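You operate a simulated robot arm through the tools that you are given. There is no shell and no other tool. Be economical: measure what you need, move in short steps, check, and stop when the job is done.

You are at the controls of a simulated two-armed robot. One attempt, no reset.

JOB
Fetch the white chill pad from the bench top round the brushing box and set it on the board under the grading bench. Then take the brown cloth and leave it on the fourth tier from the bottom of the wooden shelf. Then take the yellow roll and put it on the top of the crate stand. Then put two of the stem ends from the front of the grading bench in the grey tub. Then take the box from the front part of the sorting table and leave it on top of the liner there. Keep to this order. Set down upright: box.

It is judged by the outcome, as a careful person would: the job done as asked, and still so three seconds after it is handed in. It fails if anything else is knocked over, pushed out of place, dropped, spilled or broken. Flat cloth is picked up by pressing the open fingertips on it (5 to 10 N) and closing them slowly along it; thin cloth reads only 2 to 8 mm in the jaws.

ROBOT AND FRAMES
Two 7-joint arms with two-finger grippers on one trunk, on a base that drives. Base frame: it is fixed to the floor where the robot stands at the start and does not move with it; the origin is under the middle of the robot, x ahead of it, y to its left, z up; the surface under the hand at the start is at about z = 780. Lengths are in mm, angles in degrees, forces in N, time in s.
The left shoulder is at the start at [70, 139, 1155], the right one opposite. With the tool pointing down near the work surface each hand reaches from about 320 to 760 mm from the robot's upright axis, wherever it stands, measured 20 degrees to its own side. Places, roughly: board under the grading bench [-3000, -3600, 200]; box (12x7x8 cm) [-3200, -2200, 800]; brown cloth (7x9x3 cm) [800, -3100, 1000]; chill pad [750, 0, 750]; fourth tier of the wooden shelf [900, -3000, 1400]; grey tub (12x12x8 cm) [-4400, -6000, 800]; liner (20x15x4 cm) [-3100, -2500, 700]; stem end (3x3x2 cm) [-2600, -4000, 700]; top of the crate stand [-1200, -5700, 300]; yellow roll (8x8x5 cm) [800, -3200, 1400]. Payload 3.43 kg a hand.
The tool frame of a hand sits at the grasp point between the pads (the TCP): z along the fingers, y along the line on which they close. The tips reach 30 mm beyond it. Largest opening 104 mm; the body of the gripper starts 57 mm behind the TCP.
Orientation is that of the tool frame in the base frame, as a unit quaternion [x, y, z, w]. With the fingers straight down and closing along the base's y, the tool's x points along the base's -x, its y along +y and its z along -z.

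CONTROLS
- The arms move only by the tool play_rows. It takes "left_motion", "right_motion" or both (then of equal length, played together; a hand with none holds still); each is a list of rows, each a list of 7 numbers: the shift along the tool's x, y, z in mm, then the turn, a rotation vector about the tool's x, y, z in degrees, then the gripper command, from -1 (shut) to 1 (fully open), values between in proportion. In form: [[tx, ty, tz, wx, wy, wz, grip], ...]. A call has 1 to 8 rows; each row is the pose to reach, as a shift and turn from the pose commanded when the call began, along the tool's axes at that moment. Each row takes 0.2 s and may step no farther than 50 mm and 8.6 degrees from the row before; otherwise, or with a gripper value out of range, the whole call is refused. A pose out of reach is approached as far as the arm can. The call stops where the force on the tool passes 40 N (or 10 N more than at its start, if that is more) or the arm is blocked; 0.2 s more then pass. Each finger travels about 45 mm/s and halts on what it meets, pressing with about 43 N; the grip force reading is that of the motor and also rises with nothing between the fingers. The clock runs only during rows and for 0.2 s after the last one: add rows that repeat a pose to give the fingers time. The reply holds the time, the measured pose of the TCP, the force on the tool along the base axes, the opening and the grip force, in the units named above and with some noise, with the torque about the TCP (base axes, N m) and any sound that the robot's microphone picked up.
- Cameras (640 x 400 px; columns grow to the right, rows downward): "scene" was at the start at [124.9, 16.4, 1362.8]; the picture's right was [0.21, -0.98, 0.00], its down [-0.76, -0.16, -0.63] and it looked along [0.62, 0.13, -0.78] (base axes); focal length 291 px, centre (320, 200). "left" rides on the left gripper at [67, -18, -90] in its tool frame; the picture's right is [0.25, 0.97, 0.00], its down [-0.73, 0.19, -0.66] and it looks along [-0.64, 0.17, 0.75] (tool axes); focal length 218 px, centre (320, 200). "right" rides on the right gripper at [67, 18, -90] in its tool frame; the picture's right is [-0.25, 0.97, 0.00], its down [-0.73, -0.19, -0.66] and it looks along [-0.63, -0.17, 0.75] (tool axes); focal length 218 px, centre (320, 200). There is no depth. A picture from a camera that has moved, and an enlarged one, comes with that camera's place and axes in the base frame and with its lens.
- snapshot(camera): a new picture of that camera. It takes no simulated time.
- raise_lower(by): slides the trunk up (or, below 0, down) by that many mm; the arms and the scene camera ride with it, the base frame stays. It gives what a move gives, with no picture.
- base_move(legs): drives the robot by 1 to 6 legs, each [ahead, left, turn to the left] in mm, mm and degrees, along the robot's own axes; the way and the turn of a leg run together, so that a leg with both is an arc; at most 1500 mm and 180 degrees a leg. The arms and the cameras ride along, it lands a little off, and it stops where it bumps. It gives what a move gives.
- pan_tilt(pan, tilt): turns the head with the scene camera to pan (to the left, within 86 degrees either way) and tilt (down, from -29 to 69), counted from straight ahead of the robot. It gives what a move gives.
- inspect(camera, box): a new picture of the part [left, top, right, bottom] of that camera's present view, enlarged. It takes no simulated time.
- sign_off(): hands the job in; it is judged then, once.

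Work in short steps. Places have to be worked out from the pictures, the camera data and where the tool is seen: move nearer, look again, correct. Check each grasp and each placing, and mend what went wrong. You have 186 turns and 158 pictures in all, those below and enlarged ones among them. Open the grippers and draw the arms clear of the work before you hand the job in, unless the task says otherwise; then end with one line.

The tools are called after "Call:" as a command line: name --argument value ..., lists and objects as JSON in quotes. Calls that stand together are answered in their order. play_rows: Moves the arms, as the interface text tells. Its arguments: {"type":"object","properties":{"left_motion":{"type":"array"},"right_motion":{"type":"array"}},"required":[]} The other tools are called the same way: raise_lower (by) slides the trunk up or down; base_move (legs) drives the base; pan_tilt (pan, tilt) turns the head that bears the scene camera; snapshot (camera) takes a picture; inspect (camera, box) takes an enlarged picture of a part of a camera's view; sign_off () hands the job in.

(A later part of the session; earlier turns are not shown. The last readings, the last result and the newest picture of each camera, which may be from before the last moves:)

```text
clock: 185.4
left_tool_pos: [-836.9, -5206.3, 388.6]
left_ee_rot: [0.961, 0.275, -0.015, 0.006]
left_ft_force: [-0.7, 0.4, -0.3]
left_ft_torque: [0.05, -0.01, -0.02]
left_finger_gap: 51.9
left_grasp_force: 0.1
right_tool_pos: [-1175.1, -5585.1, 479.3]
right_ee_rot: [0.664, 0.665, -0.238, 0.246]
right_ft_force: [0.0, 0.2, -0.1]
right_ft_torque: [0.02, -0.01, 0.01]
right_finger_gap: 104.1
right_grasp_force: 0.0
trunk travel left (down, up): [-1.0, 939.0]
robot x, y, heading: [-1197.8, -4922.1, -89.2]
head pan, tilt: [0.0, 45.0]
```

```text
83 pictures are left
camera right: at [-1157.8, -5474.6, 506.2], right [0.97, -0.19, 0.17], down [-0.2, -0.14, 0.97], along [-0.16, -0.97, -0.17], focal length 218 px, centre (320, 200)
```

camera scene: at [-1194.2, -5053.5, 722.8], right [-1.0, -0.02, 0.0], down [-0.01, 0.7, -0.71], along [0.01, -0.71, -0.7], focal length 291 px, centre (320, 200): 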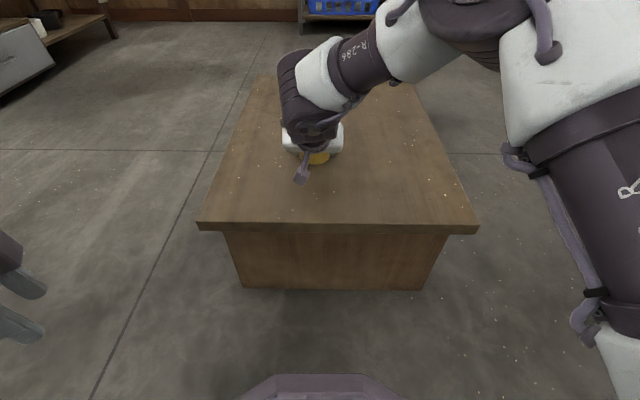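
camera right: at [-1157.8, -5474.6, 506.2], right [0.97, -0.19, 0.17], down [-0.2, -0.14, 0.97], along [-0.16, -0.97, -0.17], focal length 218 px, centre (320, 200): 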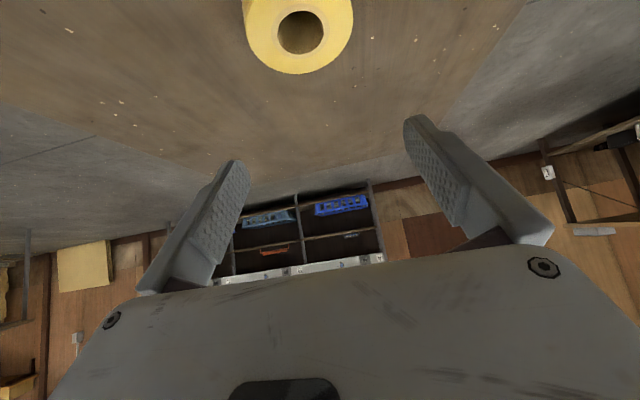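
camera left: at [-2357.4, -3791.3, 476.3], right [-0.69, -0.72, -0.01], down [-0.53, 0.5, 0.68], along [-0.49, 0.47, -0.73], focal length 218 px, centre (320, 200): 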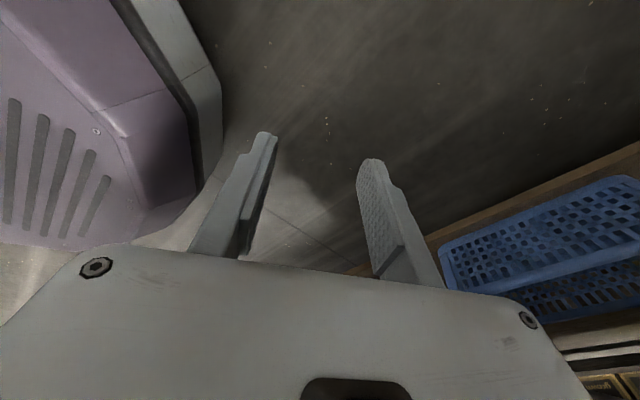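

The roll stands on the crate stand. Next are the stem ends: I'll raise the trunk, back away, turn to the grading bench and look.

Call:
raise_lower --by 400

Call:
raise_lower --by 300

Call:
base_move --legs '[[-1200, 0, 0], [0, 0, -91], [200, -100, 0]]'

Call:
pan_tilt --pan 0 --tilt 25

Call:
snapshot --camera "scene"

```text
clock: 189.2
left_tool_pos: [-836.8, -5206.7, 787.7]
left_ee_rot: [0.961, 0.275, -0.016, 0.006]
left_ft_force: [0.5, 0.4, -0.1]
left_ft_torque: [0.02, -0.02, -0.01]
left_finger_gap: 51.7
left_grasp_force: 0.0
right_tool_pos: [-1174.0, -5584.0, 879.4]
right_ee_rot: [0.664, 0.664, -0.239, 0.245]
right_ft_force: [-0.6, -0.3, 0.6]
right_ft_torque: [0.04, 0.03, 0.02]
right_finger_gap: 104.2
right_grasp_force: 0.0
trunk travel left (down, up): [-401.0, 539.0]
robot x, y, heading: [-1197.5, -4922.3, -89.2]
head pan, tilt: [0.0, 45.0]
```

```text
clock: 192.2
left_tool_pos: [-836.9, -5207.3, 1087.5]
left_ee_rot: [0.961, 0.275, -0.015, 0.006]
left_ft_force: [-0.2, 0.2, -0.4]
left_ft_torque: [0.0, 0.03, 0.01]
left_finger_gap: 52.0
left_grasp_force: 0.0
right_tool_pos: [-1175.0, -5584.1, 1180.6]
right_ee_rot: [0.664, 0.665, -0.238, 0.246]
right_ft_force: [0.1, 0.2, 0.0]
right_ft_torque: [-0.03, -0.03, -0.03]
right_finger_gap: 104.1
right_grasp_force: 0.1
trunk travel left (down, up): [-701.0, 239.0]
robot x, y, heading: [-1195.6, -4921.8, -89.3]
head pan, tilt: [0.0, 45.0]
```

```text
clock: 203.5
left_tool_pos: [-1695.6, -3962.0, 1087.2]
left_ee_rot: [0.874, -0.487, -0.015, -0.008]
left_ft_force: [0.4, -0.5, 0.3]
left_ft_torque: [0.03, 0.0, 0.02]
left_finger_gap: 52.1
left_grasp_force: 0.1
right_tool_pos: [-2071.7, -3624.6, 1181.1]
right_ee_rot: [0.94, 0.0, -0.342, 0.005]
right_ft_force: [-0.3, 0.3, -0.2]
right_ft_torque: [0.01, 0.0, -0.02]
right_finger_gap: 104.0
right_grasp_force: 0.0
trunk travel left (down, up): [-701.0, 239.0]
robot x, y, heading: [-1412.5, -3607.4, -179.5]
head pan, tilt: [0.0, 45.0]
```

```text
clock: 204.3
left_tool_pos: [-1697.1, -3963.5, 1088.6]
left_ee_rot: [0.873, -0.487, -0.016, -0.007]
left_ft_force: [0.1, -0.4, -0.2]
left_ft_torque: [0.0, 0.02, 0.0]
left_finger_gap: 52.0
left_grasp_force: 0.0
right_tool_pos: [-2074.4, -3623.4, 1179.9]
right_ee_rot: [0.94, 0.0, -0.342, 0.005]
right_ft_force: [-0.3, 0.2, -0.3]
right_ft_torque: [-0.03, 0.0, 0.01]
right_finger_gap: 104.0
right_grasp_force: 0.0
trunk travel left (down, up): [-701.0, 239.0]
robot x, y, heading: [-1414.1, -3601.3, -179.4]
head pan, tilt: [0.0, 25.0]
```

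```text
82 pictures are left
camera scene: at [-1556.8, -3604.6, 1452.5], right [-0.01, 1.0, 0.0], down [0.42, 0.01, -0.91], along [-0.91, -0.01, -0.42], focal length 291 px, centre (320, 200)
```

scene: 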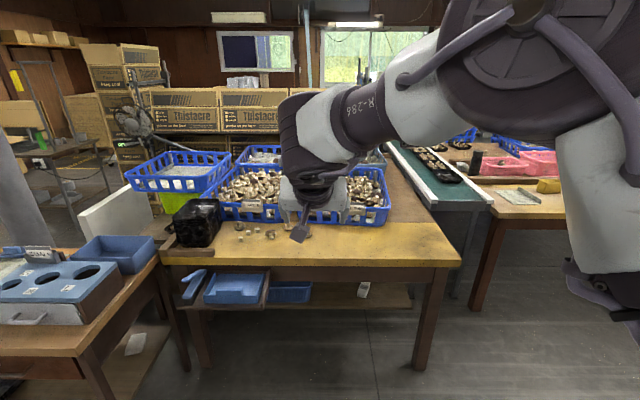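

Call:
inspect --camera "scene" --box '[160, 190, 400, 310]'

```text
2.67 times, centred on (280, 250) of scene
camera zoom: at [-1556.8, -3604.6, 1452.5], right [-0.01, 1.0, 0.0], down [0.42, 0.01, -0.91], along [-0.91, -0.01, -0.42], focal length 776 px, centre (427, 67)
```

zoom: 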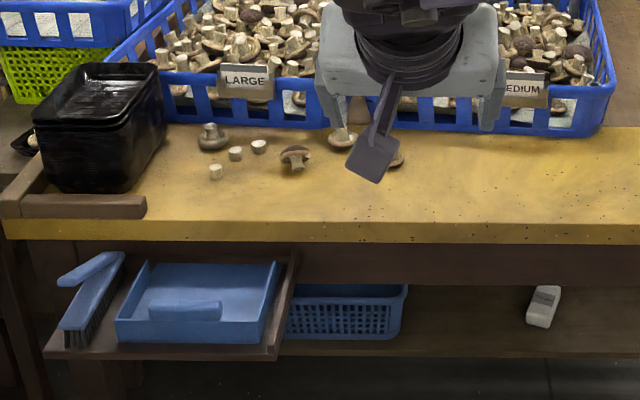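

The stem ends are the three small white cylinders near (-2733,-3913), (-2710,-3947) and (-2650,-3966). I'll drive nearer, with the right hand above the front one.

Call:
base_move --legs '[[0, 265, -0.5], [500, 0, 0]]'

Call:
pan_tilt --pan 10 --tilt 45

Call:
snapshot --camera "scene"

Call:
snapshot --camera "right"

```text
clock: 208.8
left_tool_pos: [-2199.9, -4224.9, 1089.6]
left_ee_rot: [0.87, -0.493, -0.014, -0.008]
left_ft_force: [0.4, 0.3, 0.4]
left_ft_torque: [0.04, -0.05, -0.03]
left_finger_gap: 52.0
left_grasp_force: 0.0
right_tool_pos: [-2571.4, -3880.3, 1180.5]
right_ee_rot: [0.94, -0.009, -0.342, 0.002]
right_ft_force: [-0.2, -0.2, -0.2]
right_ft_torque: [0.03, 0.01, -0.04]
right_finger_gap: 103.9
right_grasp_force: 0.1
trunk travel left (down, up): [-701.0, 239.0]
robot x, y, heading: [-1912.1, -3872.5, 180.0]
head pan, tilt: [0.0, 25.0]
```

```text
clock: 209.6
left_tool_pos: [-2201.8, -4225.2, 1088.7]
left_ee_rot: [0.869, -0.494, -0.014, -0.007]
left_ft_force: [0.0, -0.6, -0.3]
left_ft_torque: [-0.02, 0.03, 0.04]
left_finger_gap: 52.3
left_grasp_force: 0.1
right_tool_pos: [-2572.6, -3880.0, 1179.2]
right_ee_rot: [0.94, -0.007, -0.342, 0.002]
right_ft_force: [-0.4, 0.1, -0.2]
right_ft_torque: [-0.01, -0.01, 0.02]
right_finger_gap: 103.9
right_grasp_force: 0.1
trunk travel left (down, up): [-701.0, 239.0]
robot x, y, heading: [-1912.8, -3869.9, 179.9]
head pan, tilt: [10.0, 45.0]
```

```text
80 pictures are left
camera scene: at [-2042.5, -3883.6, 1422.1], right [-0.17, 0.99, 0.0], down [0.7, 0.12, -0.71], along [-0.7, -0.12, -0.71], focal length 291 px, centre (320, 200)
```

scene: 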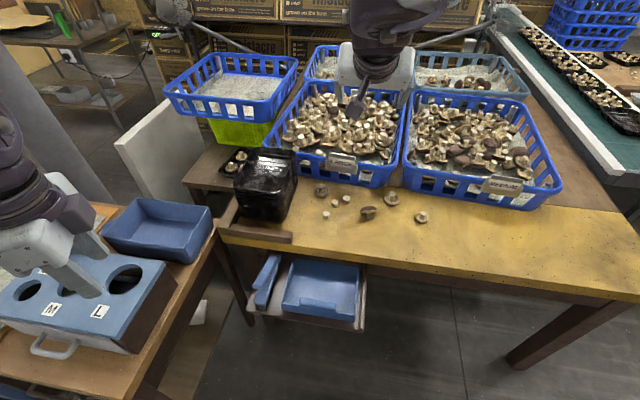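

```text
79 pictures are left
camera right: at [-2463.0, -3897.9, 1206.0], right [-0.21, -0.96, 0.17], down [-0.13, 0.2, 0.97], along [-0.97, 0.18, -0.17], focal length 218 px, centre (320, 200)
```

right: 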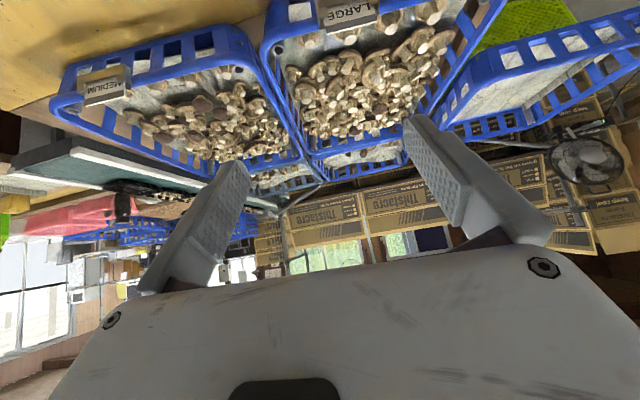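

I'll enlarge the stem ends' area.

Call:
inspect --camera "scene" --box '[290, 165, 450, 265]'

```text
4.00 times, centred on (370, 215) of scene
camera zoom: at [-2042.5, -3883.6, 1422.1], right [-0.17, 0.99, 0.0], down [0.7, 0.12, -0.71], along [-0.7, -0.12, -0.71], focal length 1164 px, centre (120, 140)
```

zoom: 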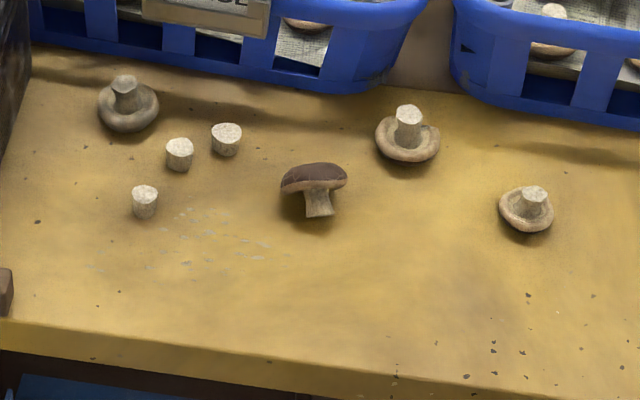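

Stem ends are at about S1 (-2622,-3964), S2 (-2677,-3946) and S3 (-2699,-3911), bench top about 760. The right hand takes S1: I'll advance 50 mm and lower above it.

Call:
base_move --legs '[[48, 0, 0]]'

Call:
play_rows --right_motion '[[24, 10, 29, 0, 0, 0, 0.6], [48, 21, 58, 0, 0, 0, 0.2], [72, 31, 86, 0, 0, 0, 0], [97, 42, 115, 0, 0, 0, 0], [121, 52, 144, 0, 0, 0, 0], [145, 63, 173, 0, 0, 0, 0], [169, 73, 202, 0, 0, 0, 0], [193, 84, 230, 0, 0, 0, 0]]'

Call:
snapshot --camera "right"

Call:
snapshot --camera "scene"

```text
clock: 210.5
left_tool_pos: [-2240.1, -4225.1, 1091.3]
left_ee_rot: [0.87, -0.493, -0.017, -0.005]
left_ft_force: [0.4, 0.7, 0.1]
left_ft_torque: [-0.02, 0.05, 0.0]
left_finger_gap: 52.2
left_grasp_force: 0.1
right_tool_pos: [-2611.8, -3879.6, 1185.0]
right_ee_rot: [0.939, -0.007, -0.344, 0.003]
right_ft_force: [1.3, 0.1, -0.4]
right_ft_torque: [-0.02, 0.02, 0.02]
right_finger_gap: 104.1
right_grasp_force: 0.1
trunk travel left (down, up): [-701.0, 239.0]
robot x, y, heading: [-1960.3, -3870.7, 179.9]
head pan, tilt: [10.0, 45.0]
```

```text
clock: 212.3
left_tool_pos: [-2247.0, -4223.8, 1088.4]
left_ee_rot: [0.869, -0.494, -0.014, -0.009]
left_ft_force: [0.1, -0.6, -0.9]
left_ft_torque: [0.02, 0.01, -0.01]
left_finger_gap: 51.8
left_grasp_force: 0.0
right_tool_pos: [-2622.0, -3961.2, 881.3]
right_ee_rot: [0.94, -0.008, -0.342, 0.004]
right_ft_force: [0.2, 0.1, -0.5]
right_ft_torque: [0.01, -0.02, 0.0]
right_finger_gap: 52.1
right_grasp_force: 0.2
right hand out of reach, approached as far as the arm can: row 8
trunk travel left (down, up): [-701.0, 239.0]
robot x, y, heading: [-1961.9, -3871.6, 179.9]
head pan, tilt: [10.0, 45.0]
```

```text
77 pictures are left
camera right: at [-2512.1, -3979.0, 907.2], right [-0.2, -0.96, 0.18], down [-0.14, 0.2, 0.97], along [-0.97, 0.17, -0.17], focal length 218 px, centre (320, 200)
```

right: 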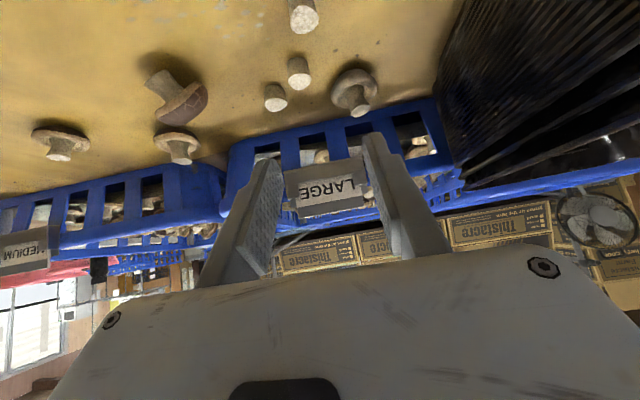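

```text
76 pictures are left
camera scene: at [-2090.1, -3883.7, 1422.0], right [-0.17, 0.98, 0.0], down [0.7, 0.12, -0.71], along [-0.7, -0.12, -0.71], focal length 291 px, centre (320, 200)
```

scene: 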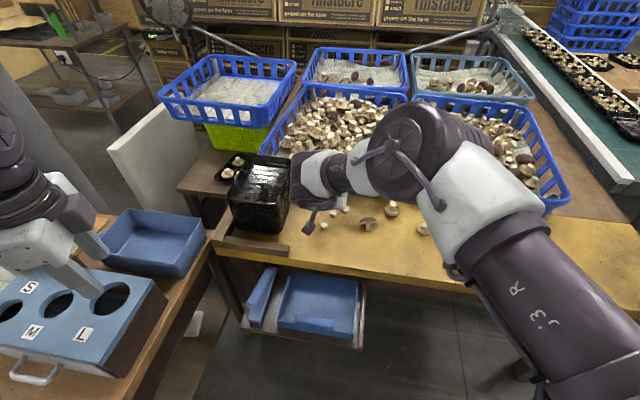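

Right-camera rays confirm S1 at (-2624,-3967). The arm is at its limit downward, so I'll lower the trunk 70 mm and pull back 16 mm so the tips meet the stem.

Call:
play_rows --right_motion '[[12, 5, -10, 0, 0, 0, 0], [12, 5, -10, 0, 0, 0, 0]]'

Call:
raise_lower --by -65

Call:
snapshot --camera "right"

Call:
inspect --camera "scene" --box '[240, 140, 440, 260]'

```text
clock: 212.9
left_tool_pos: [-2246.5, -4225.0, 1087.9]
left_ee_rot: [0.869, -0.494, -0.015, -0.007]
left_ft_force: [-0.8, 0.3, 0.3]
left_ft_torque: [0.0, -0.04, 0.02]
left_finger_gap: 52.0
left_grasp_force: 0.0
right_tool_pos: [-2604.8, -3966.3, 880.7]
right_ee_rot: [0.94, -0.007, -0.342, 0.003]
right_ft_force: [-0.3, -0.3, 0.1]
right_ft_torque: [-0.01, 0.0, -0.01]
right_finger_gap: 52.2
right_grasp_force: 0.0
trunk travel left (down, up): [-701.0, 239.0]
robot x, y, heading: [-1960.5, -3872.5, 180.2]
head pan, tilt: [10.0, 45.0]
```

```text
clock: 214.0
left_tool_pos: [-2247.5, -4224.7, 1023.0]
left_ee_rot: [0.87, -0.493, -0.015, -0.007]
left_ft_force: [-0.1, -0.2, 0.4]
left_ft_torque: [0.03, -0.02, 0.0]
left_finger_gap: 52.0
left_grasp_force: 0.0
right_tool_pos: [-2605.1, -3965.4, 817.6]
right_ee_rot: [0.94, -0.008, -0.342, 0.003]
right_ft_force: [0.0, 0.3, -0.1]
right_ft_torque: [-0.03, -0.04, -0.01]
right_finger_gap: 52.2
right_grasp_force: 0.0
trunk travel left (down, up): [-636.0, 304.0]
robot x, y, heading: [-1957.4, -3872.9, 179.7]
head pan, tilt: [10.0, 45.0]
```

```text
75 pictures are left
camera right: at [-2495.4, -3983.7, 842.8], right [-0.21, -0.96, 0.17], down [-0.13, 0.2, 0.97], along [-0.97, 0.18, -0.17], focal length 218 px, centre (320, 200)
```

right: 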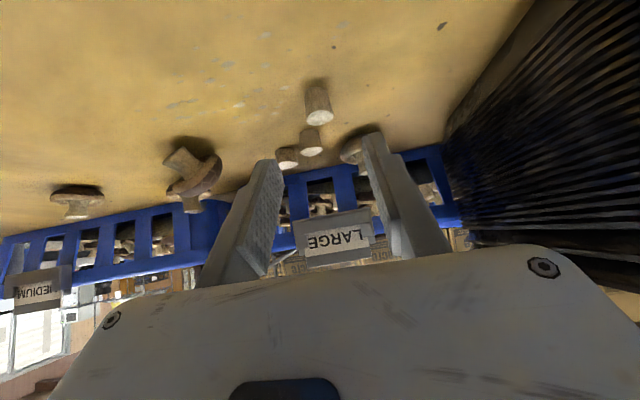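

```text
3.20 times, centred on (340, 200) of scene
camera zoom: at [-2088.5, -3883.6, 1357.1], right [-0.17, 0.98, 0.0], down [0.7, 0.12, -0.71], along [-0.7, -0.12, -0.71], focal length 931 px, centre (256, 200)
```

zoom: 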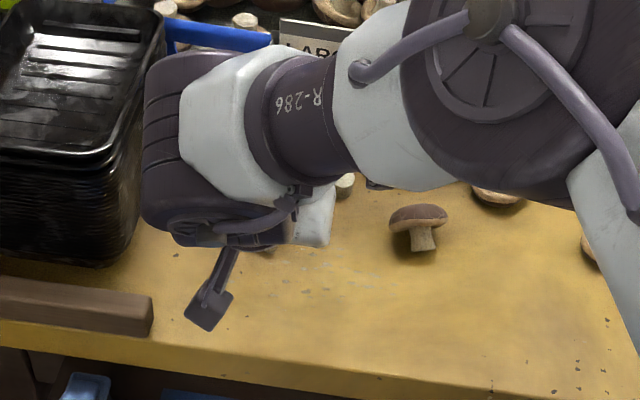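

Rays now agree on S1 = (-2647,-3967,744), so the bench top is about 733. I'll drive forward 27 mm and lower the trunk 42 mm.

Call:
base_move --legs '[[27, 2, 0]]'

Call:
raise_lower --by -42

Call:
snapshot --camera "right"

```text
clock: 214.8
left_tool_pos: [-2270.4, -4226.9, 1025.9]
left_ee_rot: [0.87, -0.493, -0.016, -0.007]
left_ft_force: [0.5, 0.0, -0.1]
left_ft_torque: [0.01, 0.05, 0.01]
left_finger_gap: 51.6
left_grasp_force: 0.1
right_tool_pos: [-2629.5, -3967.4, 818.5]
right_ee_rot: [0.939, -0.007, -0.343, 0.003]
right_ft_force: [-0.3, -0.2, -0.2]
right_ft_torque: [0.01, 0.04, -0.01]
right_finger_gap: 52.1
right_grasp_force: 0.0
trunk travel left (down, up): [-636.0, 304.0]
robot x, y, heading: [-1985.5, -3873.9, 180.2]
head pan, tilt: [10.0, 45.0]
```

```text
clock: 215.6
left_tool_pos: [-2271.5, -4227.0, 981.4]
left_ee_rot: [0.87, -0.494, -0.015, -0.007]
left_ft_force: [-0.4, 0.9, 0.3]
left_ft_torque: [0.0, 0.06, -0.03]
left_finger_gap: 52.1
left_grasp_force: 0.1
right_tool_pos: [-2631.1, -3968.4, 775.8]
right_ee_rot: [0.94, -0.007, -0.342, 0.003]
right_ft_force: [0.7, -0.8, 0.5]
right_ft_torque: [0.01, -0.03, 0.03]
right_finger_gap: 52.0
right_grasp_force: 0.1
trunk travel left (down, up): [-594.0, 346.0]
robot x, y, heading: [-1983.4, -3873.4, 180.2]
head pan, tilt: [10.0, 45.0]
```

```text
73 pictures are left
camera right: at [-2521.4, -3986.1, 801.0], right [-0.2, -0.96, 0.17], down [-0.13, 0.2, 0.97], along [-0.97, 0.18, -0.17], focal length 218 px, centre (320, 200)
```

right: 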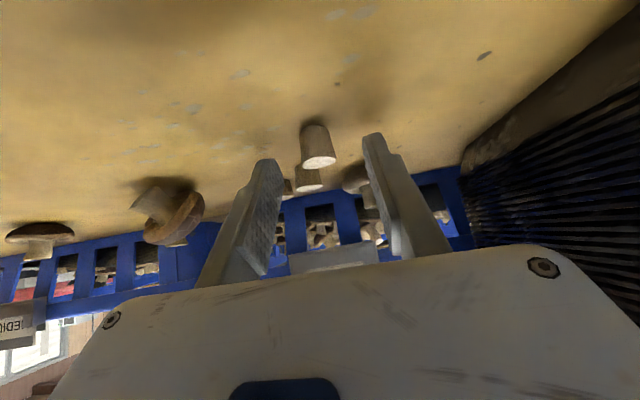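

S1 is right between the fingertips. I'll lower 8 mm more and close.

Call:
raise_lower --by -8

Call:
play_rows --right_motion '[[0, 0, 0, 0, 0, 0, -0.3], [0, 0, 0, 0, 0, 0, -0.6], [0, 0, 0, 0, 0, 0, -0.8], [0, 0, 0, 0, 0, 0, -0.9], [0, 0, 0, 0, 0, 0, -0.9]]'

Call:
snapshot --camera "right"

```text
clock: 216.2
left_tool_pos: [-2271.5, -4226.8, 975.0]
left_ee_rot: [0.869, -0.494, -0.015, -0.007]
left_ft_force: [0.8, -0.1, 0.1]
left_ft_torque: [-0.01, -0.01, 0.03]
left_finger_gap: 51.9
left_grasp_force: 0.1
right_tool_pos: [-2630.9, -3967.7, 770.2]
right_ee_rot: [0.938, -0.007, -0.346, 0.003]
right_ft_force: [2.1, 1.9, 13.5]
right_ft_torque: [0.47, 0.07, -0.09]
right_finger_gap: 50.4
right_grasp_force: 0.1
trunk travel left (down, up): [-586.0, 354.0]
robot x, y, heading: [-1990.7, -3869.1, 180.4]
head pan, tilt: [10.0, 45.0]
```

```text
clock: 217.4
left_tool_pos: [-2273.6, -4226.8, 972.3]
left_ee_rot: [0.87, -0.493, -0.014, -0.007]
left_ft_force: [-0.4, -0.3, -0.9]
left_ft_torque: [0.01, -0.01, 0.02]
left_finger_gap: 51.9
left_grasp_force: 0.1
right_tool_pos: [-2631.6, -3969.5, 765.8]
right_ee_rot: [0.94, -0.007, -0.342, 0.003]
right_ft_force: [-0.3, 0.1, 0.5]
right_ft_torque: [0.03, -0.01, 0.02]
right_finger_gap: 8.2
right_grasp_force: 41.8
trunk travel left (down, up): [-586.0, 354.0]
robot x, y, heading: [-1982.8, -3871.0, 180.2]
head pan, tilt: [10.0, 45.0]
```

```text
72 pictures are left
camera right: at [-2521.4, -3986.7, 792.5], right [-0.2, -0.96, 0.17], down [-0.14, 0.2, 0.97], along [-0.97, 0.17, -0.17], focal length 218 px, centre (320, 200)
```

right: 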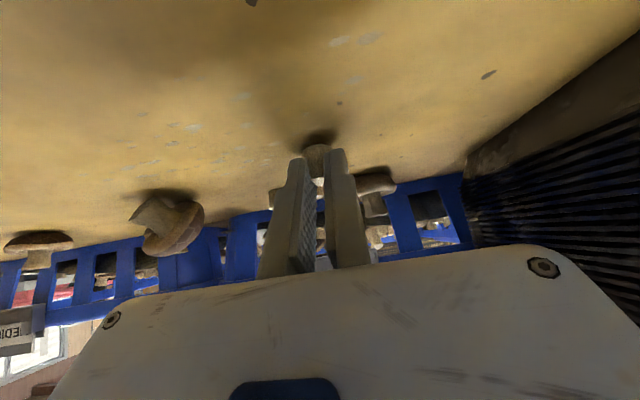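

The gap closed to 8 mm: the stem was squeezed at its near edge, and it lies just beyond the tips. I'll reopen and look.

Call:
play_rows --right_motion '[[0, 0, 0, 0, 0, 0, -0.6], [0, 0, 0, 0, 0, 0, -0.3], [0, 0, 0, 0, 0, 0, 0], [0, 0, 0, 0, 0, 0, 0]]'

Call:
snapshot --camera "right"

```text
clock: 218.4
left_tool_pos: [-2271.2, -4227.8, 973.4]
left_ee_rot: [0.87, -0.493, -0.016, -0.007]
left_ft_force: [0.3, -0.7, -0.2]
left_ft_torque: [0.02, -0.01, 0.02]
left_finger_gap: 51.9
left_grasp_force: 0.0
right_tool_pos: [-2629.9, -3970.5, 768.9]
right_ee_rot: [0.939, -0.006, -0.344, 0.004]
right_ft_force: [2.4, -9.3, 12.0]
right_ft_torque: [0.05, 0.08, 0.09]
right_finger_gap: 44.1
right_grasp_force: 0.1
trunk travel left (down, up): [-586.0, 354.0]
robot x, y, heading: [-1986.1, -3871.9, 179.9]
head pan, tilt: [10.0, 45.0]
```

```text
71 pictures are left
camera right: at [-2520.6, -3988.1, 794.6], right [-0.2, -0.96, 0.17], down [-0.13, 0.2, 0.97], along [-0.97, 0.17, -0.17], focal length 218 px, centre (320, 200)
```

right: 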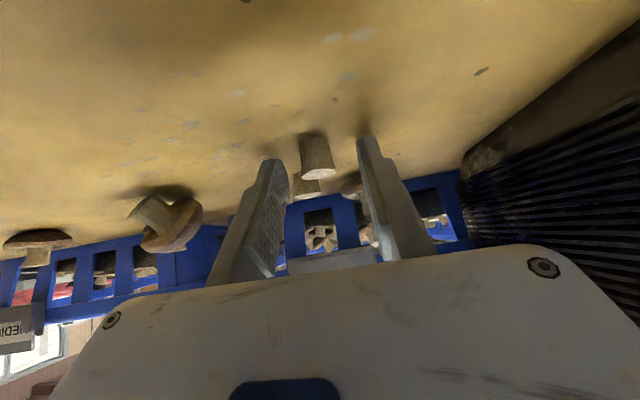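

The stem is undisturbed and the fingers dragged on the table. I'll raise 4 mm and go 13 mm forward.

Call:
raise_lower --by 4

Call:
base_move --legs '[[14, 0, 0]]'

Call:
play_rows --right_motion '[[0, 0, 0, 0, 0, 0, 0], [0, 0, 0, 0, 0, 0, 0]]'

Call:
snapshot --camera "right"

```text
clock: 218.9
left_tool_pos: [-2273.2, -4225.6, 978.4]
left_ee_rot: [0.869, -0.494, -0.015, -0.007]
left_ft_force: [0.4, -1.2, 0.2]
left_ft_torque: [-0.02, 0.03, -0.02]
left_finger_gap: 52.2
left_grasp_force: 0.1
right_tool_pos: [-2631.2, -3967.3, 771.1]
right_ee_rot: [0.94, -0.008, -0.341, 0.001]
right_ft_force: [0.2, 0.1, -0.1]
right_ft_torque: [0.02, 0.0, -0.02]
right_finger_gap: 51.0
right_grasp_force: 0.1
trunk travel left (down, up): [-590.0, 350.0]
robot x, y, heading: [-1986.3, -3870.9, 180.0]
head pan, tilt: [10.0, 45.0]
```

```text
clock: 219.7
left_tool_pos: [-2286.2, -4227.2, 977.2]
left_ee_rot: [0.87, -0.493, -0.015, -0.007]
left_ft_force: [-0.2, 0.1, 1.0]
left_ft_torque: [0.02, -0.01, 0.0]
left_finger_gap: 52.0
left_grasp_force: 0.0
right_tool_pos: [-2644.4, -3968.2, 770.6]
right_ee_rot: [0.94, -0.006, -0.342, 0.003]
right_ft_force: [-0.7, -0.1, -0.2]
right_ft_torque: [0.0, 0.0, 0.0]
right_finger_gap: 51.9
right_grasp_force: 0.0
trunk travel left (down, up): [-590.0, 350.0]
robot x, y, heading: [-1993.8, -3878.2, 180.1]
head pan, tilt: [10.0, 45.0]
```

```text
clock: 220.3
left_tool_pos: [-2286.5, -4227.3, 976.9]
left_ee_rot: [0.87, -0.494, -0.015, -0.007]
left_ft_force: [0.9, -0.1, -0.3]
left_ft_torque: [-0.02, -0.04, 0.0]
left_finger_gap: 52.3
left_grasp_force: 0.0
right_tool_pos: [-2645.7, -3968.7, 770.0]
right_ee_rot: [0.94, -0.007, -0.342, 0.003]
right_ft_force: [-0.3, -0.1, 0.2]
right_ft_torque: [-0.02, -0.02, 0.01]
right_finger_gap: 51.8
right_grasp_force: 0.1
trunk travel left (down, up): [-590.0, 350.0]
robot x, y, heading: [-1997.6, -3872.2, 179.9]
head pan, tilt: [10.0, 45.0]
```

```text
70 pictures are left
camera right: at [-2535.4, -3986.2, 796.4], right [-0.2, -0.96, 0.17], down [-0.13, 0.2, 0.97], along [-0.97, 0.17, -0.17], focal length 218 px, centre (320, 200)
```

right: 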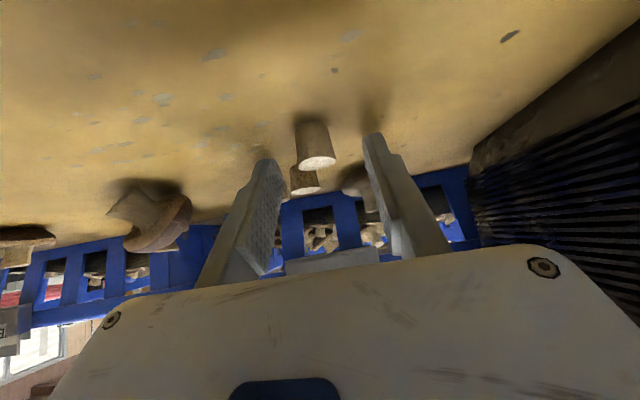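

The stem is now within the finger pads' span. Closing.

Call:
play_rows --right_motion '[[0, 0, 0, 0, 0, 0, -0.2], [0, 0, 0, 0, 0, 0, -0.4], [0, 0, 0, 0, 0, 0, -0.6], [0, 0, 0, 0, 0, 0, -0.8], [0, 0, 0, 0, 0, 0, -0.8]]'

Call:
snapshot --camera "right"

```text
clock: 221.5
left_tool_pos: [-2286.4, -4227.7, 976.9]
left_ee_rot: [0.87, -0.493, -0.015, -0.007]
left_ft_force: [-0.3, 0.0, 0.5]
left_ft_torque: [-0.01, -0.02, 0.03]
left_finger_gap: 52.1
left_grasp_force: 0.1
right_tool_pos: [-2645.0, -3968.4, 770.2]
right_ee_rot: [0.94, -0.007, -0.342, 0.003]
right_ft_force: [0.6, -0.1, 0.5]
right_ft_torque: [-0.04, -0.01, 0.0]
right_finger_gap: 12.7
right_grasp_force: 39.8
trunk travel left (down, up): [-590.0, 350.0]
robot x, y, heading: [-2000.9, -3872.5, 180.0]
head pan, tilt: [10.0, 45.0]
```

```text
69 pictures are left
camera right: at [-2535.3, -3986.3, 796.4], right [-0.2, -0.96, 0.17], down [-0.13, 0.2, 0.97], along [-0.97, 0.17, -0.17], focal length 218 px, centre (320, 200)
```

right: 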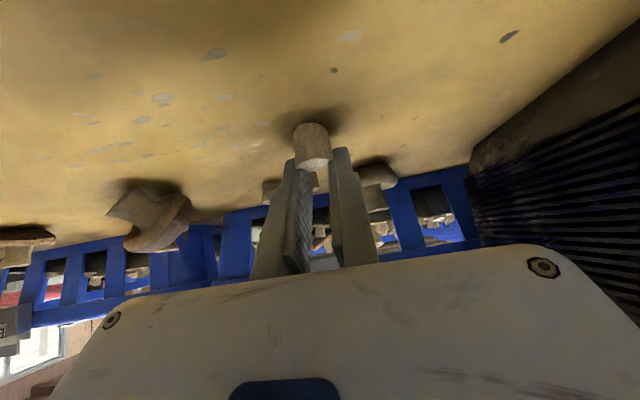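

I'll enlarge to see whether the stem is really gripped.

Call:
inspect --camera "right" --box '[260, 100, 380, 220]'

```text
3.33 times, centred on (320, 160) of right
camera zoom: at [-2535.3, -3986.3, 796.4], right [-0.2, -0.96, 0.17], down [-0.13, 0.2, 0.97], along [-0.97, 0.17, -0.17], focal length 728 px, centre (320, 333)
```

zoom: 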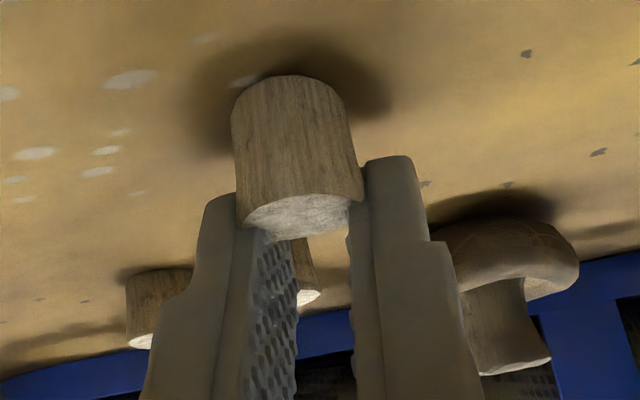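

The stem is now slightly nearer than the pads; they pinch its far side. I'll reopen, back up 7 mm, and close again.

Call:
play_rows --right_motion '[[0, 0, 0, 0, 0, 0, -0.5], [0, 0, 0, 0, 0, 0, -0.2], [2, 0, -2, 0, 0, 0, 0], [4, 0, -4, 0, 0, 0, 0], [5.4, 0, -4.5, 0, 0, 0, 0], [5.4, 0, -4.5, 0, 0, 0, 0]]'

Call:
inspect --camera "right" --box '[240, 80, 400, 220]'

```text
clock: 222.9
left_tool_pos: [-2286.7, -4226.7, 978.0]
left_ee_rot: [0.87, -0.493, -0.015, -0.007]
left_ft_force: [-0.4, -0.8, 0.0]
left_ft_torque: [0.01, -0.01, 0.01]
left_finger_gap: 52.1
left_grasp_force: 0.0
right_tool_pos: [-2638.5, -3968.3, 770.4]
right_ee_rot: [0.94, -0.006, -0.342, 0.003]
right_ft_force: [-1.8, -0.8, 2.0]
right_ft_torque: [0.02, 0.05, 0.05]
right_finger_gap: 51.9
right_grasp_force: 0.1
trunk travel left (down, up): [-590.0, 350.0]
robot x, y, heading: [-1996.7, -3869.2, 180.2]
head pan, tilt: [10.0, 45.0]
```

```text
2.86 times, centred on (320, 150) of right
camera zoom: at [-2528.4, -3985.9, 796.1], right [-0.2, -0.96, 0.17], down [-0.13, 0.2, 0.97], along [-0.97, 0.18, -0.17], focal length 624 px, centre (320, 343)
```

zoom: 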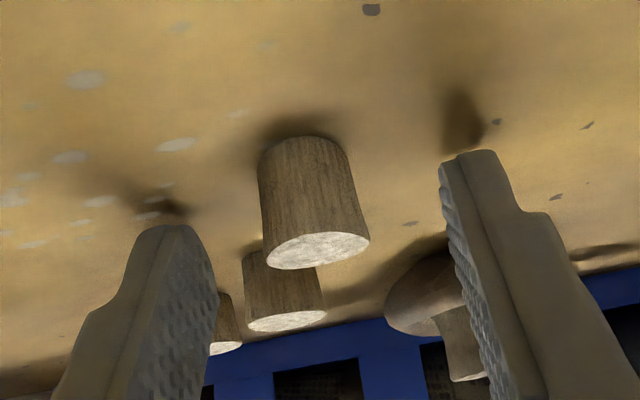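

The tips' contact shadows now line up with the stem's base. Closing.

Call:
play_rows --right_motion '[[0, 0, 0, 0, 0, 0, -0.2], [0, 0, 0, 0, 0, 0, -0.4], [0, 0, 0, 0, 0, 0, -0.6], [0, 0, 0, 0, 0, 0, -0.8], [0, 0, 0, 0, 0, 0, -0.8]]'

Call:
inspect --camera "right" --box '[240, 80, 400, 220]'

```text
clock: 224.1
left_tool_pos: [-2286.0, -4227.7, 976.6]
left_ee_rot: [0.87, -0.493, -0.015, -0.009]
left_ft_force: [0.3, -0.9, 0.2]
left_ft_torque: [-0.01, 0.0, 0.01]
left_finger_gap: 52.1
left_grasp_force: 0.0
right_tool_pos: [-2637.4, -3967.8, 770.2]
right_ee_rot: [0.94, -0.007, -0.342, 0.003]
right_ft_force: [-0.1, 0.7, 0.9]
right_ft_torque: [-0.02, 0.01, 0.03]
right_finger_gap: 13.4
right_grasp_force: 40.7
trunk travel left (down, up): [-590.0, 350.0]
robot x, y, heading: [-1996.6, -3868.8, 180.1]
head pan, tilt: [10.0, 45.0]
```

```text
2.86 times, centred on (320, 150) of right
camera zoom: at [-2528.1, -3985.9, 795.8], right [-0.2, -0.96, 0.17], down [-0.13, 0.2, 0.97], along [-0.97, 0.17, -0.17], focal length 624 px, centre (320, 343)
```

zoom: 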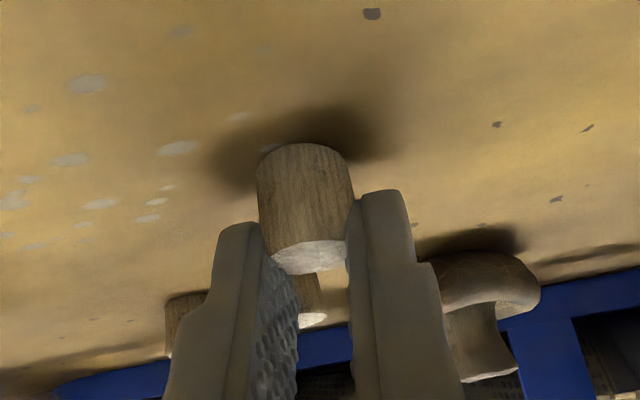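

It looks gripped now. I'll lift with the trunk and check.

Call:
raise_lower --by 40

Call:
snapshot --camera "right"

```text
clock: 224.9
left_tool_pos: [-2287.7, -4227.7, 1016.5]
left_ee_rot: [0.871, -0.492, -0.015, -0.008]
left_ft_force: [-0.4, 0.6, -0.8]
left_ft_torque: [-0.01, -0.03, 0.02]
left_finger_gap: 52.0
left_grasp_force: 0.1
right_tool_pos: [-2637.7, -3968.7, 808.1]
right_ee_rot: [0.94, -0.007, -0.342, 0.002]
right_ft_force: [0.1, -0.4, 0.1]
right_ft_torque: [-0.04, 0.0, 0.02]
right_finger_gap: 11.9
right_grasp_force: 42.7
trunk travel left (down, up): [-630.0, 310.0]
robot x, y, heading: [-1999.6, -3868.4, 180.1]
head pan, tilt: [10.0, 45.0]
```

```text
65 pictures are left
camera right: at [-2528.4, -3986.1, 835.6], right [-0.2, -0.96, 0.17], down [-0.14, 0.2, 0.97], along [-0.97, 0.17, -0.17], focal length 218 px, centre (320, 200)
```

right: 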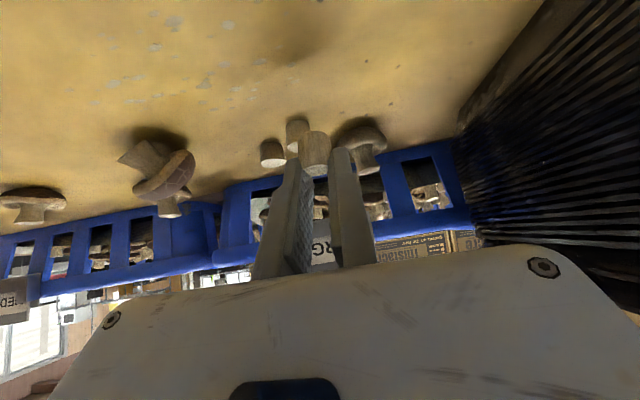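

The stem is lifted. The gap reading creeps (13.4→11.9), so I'll hold a second and look closely to see if it is slipping.

Call:
play_rows --right_motion '[[0, 0, 0, 0, 0, 0, -0.85], [0, 0, 0, 0, 0, 0, -0.85], [0, 0, 0, 0, 0, 0, -0.85], [0, 0, 0, 0, 0, 0, -0.85]]'

Call:
inspect --camera "right" --box '[240, 80, 400, 220]'

```text
clock: 225.9
left_tool_pos: [-2286.3, -4227.6, 1016.4]
left_ee_rot: [0.87, -0.493, -0.015, -0.007]
left_ft_force: [0.7, -0.8, 0.8]
left_ft_torque: [0.01, 0.01, 0.02]
left_finger_gap: 52.1
left_grasp_force: 0.1
right_tool_pos: [-2637.3, -3968.0, 810.4]
right_ee_rot: [0.939, -0.007, -0.343, 0.003]
right_ft_force: [-0.4, 0.2, 0.2]
right_ft_torque: [0.01, 0.0, 0.0]
right_finger_gap: 11.9
right_grasp_force: 43.2
trunk travel left (down, up): [-630.0, 310.0]
robot x, y, heading: [-1995.5, -3872.5, 180.3]
head pan, tilt: [10.0, 45.0]
```

```text
2.86 times, centred on (320, 150) of right
camera zoom: at [-2528.1, -3985.9, 835.8], right [-0.2, -0.96, 0.17], down [-0.13, 0.2, 0.97], along [-0.97, 0.17, -0.17], focal length 624 px, centre (320, 343)
```

zoom: 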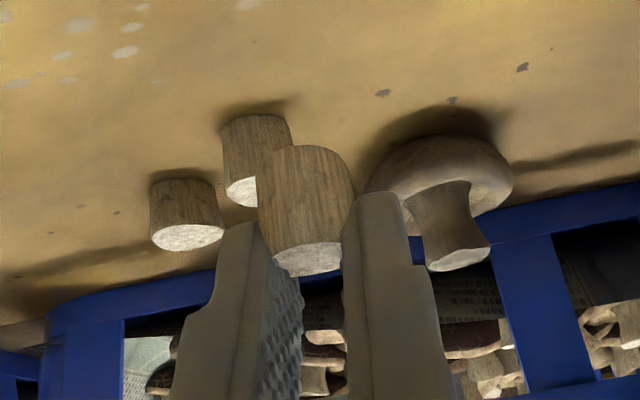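

It's stable in the tips. I'll carry it to the tub: raise, back out, and look toward (-4400,-6000).

Call:
raise_lower --by 250

Call:
base_move --legs '[[-600, 0, 0]]'

Call:
pan_tilt --pan 45 --tilt 15

Call:
snapshot --camera "scene"

```text
clock: 228.5
left_tool_pos: [-2287.5, -4226.9, 1267.2]
left_ee_rot: [0.87, -0.493, -0.014, -0.008]
left_ft_force: [0.1, 0.2, 0.9]
left_ft_torque: [-0.01, 0.02, 0.03]
left_finger_gap: 52.0
left_grasp_force: 0.1
right_tool_pos: [-2637.5, -3968.3, 1059.5]
right_ee_rot: [0.939, -0.007, -0.343, 0.003]
right_ft_force: [0.1, -0.2, 0.3]
right_ft_torque: [-0.02, 0.01, 0.01]
right_finger_gap: 11.7
right_grasp_force: 43.0
trunk travel left (down, up): [-880.0, 60.0]
robot x, y, heading: [-1997.0, -3870.9, 180.0]
head pan, tilt: [10.0, 45.0]
```

```text
clock: 231.9
left_tool_pos: [-1699.6, -4227.3, 1267.7]
left_ee_rot: [0.867, -0.499, -0.014, -0.009]
left_ft_force: [-0.5, 0.1, -0.6]
left_ft_torque: [-0.02, -0.01, -0.01]
left_finger_gap: 51.8
left_grasp_force: 0.0
right_tool_pos: [-2047.3, -3964.9, 1059.6]
right_ee_rot: [0.94, -0.012, -0.341, 0.001]
right_ft_force: [0.0, -0.5, 0.3]
right_ft_torque: [-0.02, -0.01, -0.03]
right_finger_gap: 11.8
right_grasp_force: 43.4
trunk travel left (down, up): [-880.0, 60.0]
robot x, y, heading: [-1408.1, -3877.2, 179.2]
head pan, tilt: [10.0, 45.0]
```

```text
clock: 232.9
left_tool_pos: [-1697.2, -4228.2, 1267.1]
left_ee_rot: [0.866, -0.499, -0.015, -0.007]
left_ft_force: [0.4, 0.0, -0.7]
left_ft_torque: [-0.01, -0.01, 0.0]
left_finger_gap: 51.8
left_grasp_force: 0.0
right_tool_pos: [-2046.5, -3964.3, 1059.5]
right_ee_rot: [0.94, -0.013, -0.342, 0.001]
right_ft_force: [0.1, 0.0, -0.2]
right_ft_torque: [-0.01, 0.04, -0.03]
right_finger_gap: 11.9
right_grasp_force: 42.9
trunk travel left (down, up): [-880.0, 60.0]
robot x, y, heading: [-1408.5, -3877.3, 179.2]
head pan, tilt: [45.0, 15.0]
```

```text
63 pictures are left
camera scene: at [-1523.4, -3940.0, 1647.8], right [-0.7, 0.72, 0.0], down [0.19, 0.18, -0.97], along [-0.69, -0.67, -0.26], focal length 291 px, centre (320, 200)
```

scene: 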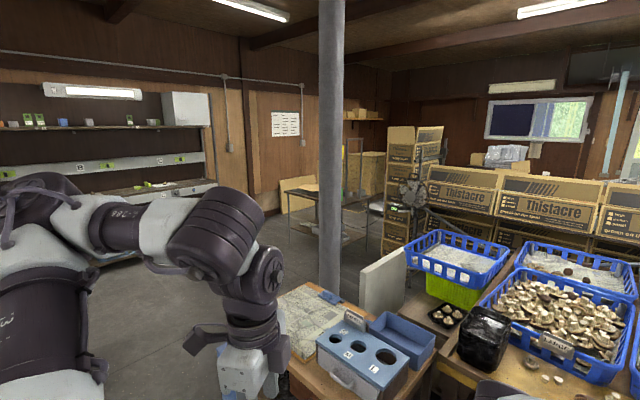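

The tub should be near pixel (363,192), on the small table behind the pillar. I'll enlarge.

Call:
inspect --camera "scene" --box '[270, 150, 430, 270]'

```text
3.33 times, centred on (350, 210) of scene
camera zoom: at [-1523.4, -3940.0, 1647.8], right [-0.7, 0.72, 0.0], down [0.19, 0.18, -0.97], along [-0.69, -0.67, -0.26], focal length 970 px, centre (220, 167)
```

zoom: 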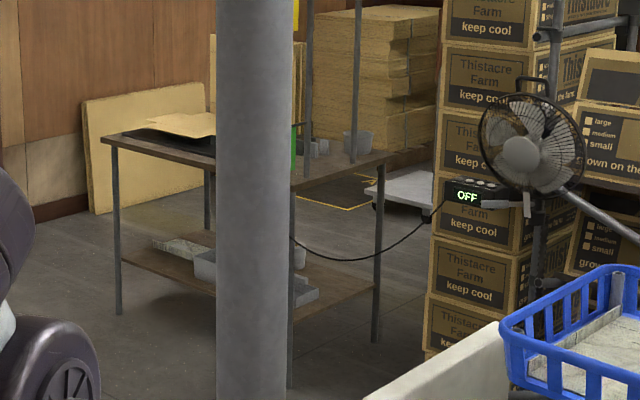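

The grey tub is on the far table's corner, about (-4405,-6025). I'll route between the crate stand and the left table, then look again.

Call:
base_move --legs '[[0, 0, 90.8], [1120, -190, 0], [350, -250, 0], [550, 0, 0], [0, 0, -80]]'

Call:
pan_tilt --pan 0 --tilt 20

Call:
snapshot --camera "scene"

```text
clock: 244.1
left_tool_pos: [-1472.0, -5532.4, 1268.1]
left_ee_rot: [0.972, 0.236, -0.016, 0.006]
left_ft_force: [0.0, -0.8, -0.2]
left_ft_torque: [-0.03, -0.02, 0.01]
left_finger_gap: 51.9
left_grasp_force: 0.1
right_tool_pos: [-1754.5, -5868.0, 1061.0]
right_ee_rot: [0.69, 0.638, -0.247, 0.237]
right_ft_force: [-0.4, -0.6, 0.5]
right_ft_torque: [0.0, -0.02, 0.02]
right_finger_gap: 11.6
right_grasp_force: 43.3
trunk travel left (down, up): [-880.0, 60.0]
robot x, y, heading: [-1808.3, -5227.9, -93.7]
head pan, tilt: [45.0, 15.0]
stopped in leg 3: the robot was blocked; the commanded pose is now the measured one
```

```text
clock: 245.2
left_tool_pos: [-1471.1, -5533.5, 1266.6]
left_ee_rot: [0.972, 0.235, -0.018, 0.005]
left_ft_force: [0.3, 0.3, -0.1]
left_ft_torque: [-0.03, -0.02, 0.0]
left_finger_gap: 52.1
left_grasp_force: 0.2
right_tool_pos: [-1751.8, -5868.4, 1059.7]
right_ee_rot: [0.69, 0.638, -0.248, 0.236]
right_ft_force: [-0.3, -0.3, 0.3]
right_ft_torque: [-0.01, -0.04, -0.01]
right_finger_gap: 11.8
right_grasp_force: 43.0
trunk travel left (down, up): [-880.0, 60.0]
robot x, y, heading: [-1812.8, -5224.9, -93.7]
head pan, tilt: [0.0, 20.0]
```

```text
61 pictures are left
camera scene: at [-1815.5, -5366.5, 1640.0], right [-1.0, 0.06, 0.0], down [0.02, 0.34, -0.94], along [-0.06, -0.94, -0.34], focal length 291 px, centre (320, 200)
```

scene: 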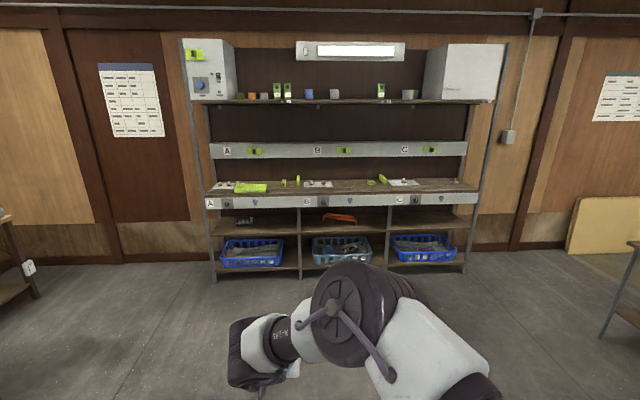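

Blocked at (-1810,-5227). I'll look down to both sides to see by what.

Call:
pan_tilt --pan -70 --tilt 45

Call:
snapshot --camera "scene"

Call:
pan_tilt --pan 50 --tilt 60

Call:
snapshot --camera "scene"

```text
clock: 246.6
left_tool_pos: [-1472.6, -5535.5, 1267.0]
left_ee_rot: [0.972, 0.236, -0.016, 0.004]
left_ft_force: [-0.8, -0.1, 0.1]
left_ft_torque: [-0.03, 0.02, -0.01]
left_finger_gap: 51.8
left_grasp_force: 0.0
right_tool_pos: [-1753.4, -5869.1, 1059.6]
right_ee_rot: [0.69, 0.638, -0.247, 0.236]
right_ft_force: [0.1, 0.0, 0.3]
right_ft_torque: [0.01, -0.01, 0.04]
right_finger_gap: 11.5
right_grasp_force: 43.3
trunk travel left (down, up): [-880.0, 60.0]
robot x, y, heading: [-1808.4, -5222.3, -93.7]
head pan, tilt: [-70.0, 45.0]
```

```text
60 pictures are left
camera scene: at [-1889.0, -5298.3, 1601.1], right [-0.28, 0.96, 0.0], down [0.68, 0.2, -0.71], along [-0.68, -0.2, -0.71], focal length 291 px, centre (320, 200)
```

scene: 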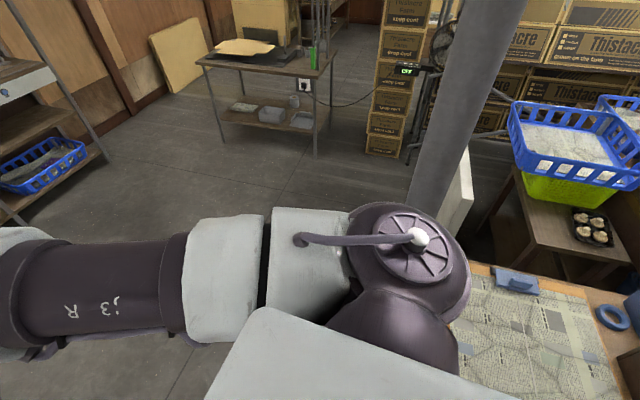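

```text
clock: 248.6
left_tool_pos: [-1472.1, -5534.7, 1268.1]
left_ee_rot: [0.972, 0.236, -0.016, 0.005]
left_ft_force: [-0.6, 0.0, 0.1]
left_ft_torque: [0.0, -0.01, 0.0]
left_finger_gap: 52.0
left_grasp_force: 0.0
right_tool_pos: [-1752.3, -5869.0, 1059.7]
right_ee_rot: [0.689, 0.639, -0.247, 0.236]
right_ft_force: [0.4, 0.0, -0.5]
right_ft_torque: [0.03, -0.02, 0.0]
right_finger_gap: 11.5
right_grasp_force: 43.0
trunk travel left (down, up): [-880.0, 60.0]
robot x, y, heading: [-1807.5, -5227.0, -93.8]
head pan, tilt: [50.0, 60.0]
```

```text
59 pictures are left
camera scene: at [-1762.8, -5321.6, 1581.6], right [-0.69, -0.72, 0.0], down [-0.63, 0.6, -0.5], along [0.36, -0.35, -0.87], focal length 291 px, centre (320, 200)
```

scene: 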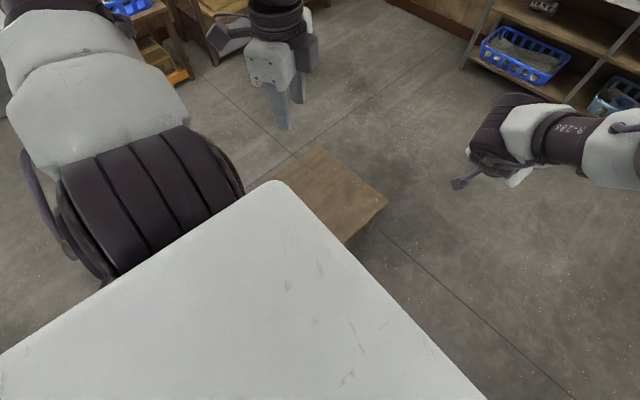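

The right side of the base touched something, probably the blue box, and that passage is too tight. I'll take the roomy route east around the crate stand instead.

Call:
base_move --legs '[[-320, 0, 0], [0, 0, 3.7], [0, 1300, 0], [1500, 0, 0], [320, 0, 0], [0, -1400, 0]]'

Call:
pan_tilt --pan 60 --tilt 40

```text
clock: 272.9
left_tool_pos: [-1530.7, -7047.4, 1268.1]
left_ee_rot: [0.965, 0.263, -0.016, 0.005]
left_ft_force: [-0.1, 0.3, -0.9]
left_ft_torque: [0.02, 0.01, 0.03]
left_finger_gap: 52.1
left_grasp_force: 0.0
right_tool_pos: [-1791.6, -7397.2, 1059.6]
right_ee_rot: [0.671, 0.658, -0.241, 0.243]
right_ft_force: [-1.0, 0.2, -0.4]
right_ft_torque: [0.02, 0.0, 0.02]
right_finger_gap: 11.5
right_grasp_force: 42.4
trunk travel left (down, up): [-880.0, 60.0]
robot x, y, heading: [-1884.4, -6754.2, -90.2]
head pan, tilt: [50.0, 60.0]
```

```text
clock: 273.7
left_tool_pos: [-1531.8, -7047.9, 1267.9]
left_ee_rot: [0.965, 0.262, -0.016, 0.005]
left_ft_force: [0.4, 0.2, 0.3]
left_ft_torque: [0.01, -0.06, -0.02]
left_finger_gap: 52.0
left_grasp_force: 0.0
right_tool_pos: [-1793.4, -7397.9, 1060.5]
right_ee_rot: [0.671, 0.658, -0.24, 0.244]
right_ft_force: [-0.1, 0.4, 0.3]
right_ft_torque: [0.02, -0.02, -0.02]
right_finger_gap: 11.5
right_grasp_force: 43.7
trunk travel left (down, up): [-880.0, 60.0]
robot x, y, heading: [-1887.6, -6760.1, -90.5]
head pan, tilt: [60.0, 40.0]
```

Clear. I'll turn to face -x and look at the table with the tub.

Call:
base_move --legs '[[0, 0, -100]]'

Call:
pan_tilt --pan 0 --tilt 20

Call:
snapshot --camera "scene"

```text
clock: 278.2
left_tool_pos: [-2217.9, -7072.0, 1267.4]
left_ee_rot: [0.834, -0.551, -0.015, -0.009]
left_ft_force: [1.3, 0.2, 0.3]
left_ft_torque: [-0.02, -0.03, -0.01]
left_finger_gap: 52.1
left_grasp_force: 0.1
right_tool_pos: [-2531.5, -6768.8, 1060.7]
right_ee_rot: [0.937, -0.069, -0.341, -0.02]
right_ft_force: [-0.2, -0.2, -0.2]
right_ft_torque: [-0.01, -0.01, 0.0]
right_finger_gap: 11.4
right_grasp_force: 42.5
trunk travel left (down, up): [-880.0, 60.0]
robot x, y, heading: [-1884.6, -6758.1, 172.3]
head pan, tilt: [60.0, 40.0]
```

```text
clock: 279.5
left_tool_pos: [-2218.2, -7070.1, 1267.9]
left_ee_rot: [0.835, -0.551, -0.014, -0.008]
left_ft_force: [-0.7, 0.8, 1.0]
left_ft_torque: [-0.01, -0.02, -0.01]
left_finger_gap: 52.2
left_grasp_force: 0.1
right_tool_pos: [-2532.6, -6768.7, 1060.4]
right_ee_rot: [0.937, -0.068, -0.342, -0.018]
right_ft_force: [0.3, 0.7, 0.7]
right_ft_torque: [-0.01, 0.0, -0.06]
right_finger_gap: 11.6
right_grasp_force: 42.9
trunk travel left (down, up): [-880.0, 60.0]
robot x, y, heading: [-1888.6, -6758.8, 172.0]
head pan, tilt: [0.0, 20.0]
```

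```text
58 pictures are left
camera scene: at [-2027.5, -6738.1, 1639.7], right [0.13, 0.99, 0.0], down [0.34, -0.05, -0.94], along [-0.93, 0.12, -0.34], focal length 291 px, centre (320, 200)
```

scene: 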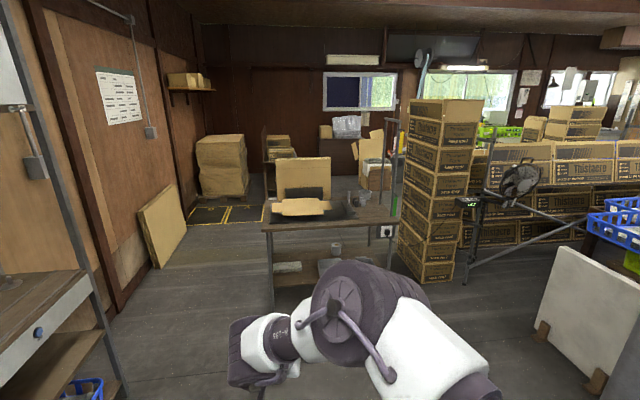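

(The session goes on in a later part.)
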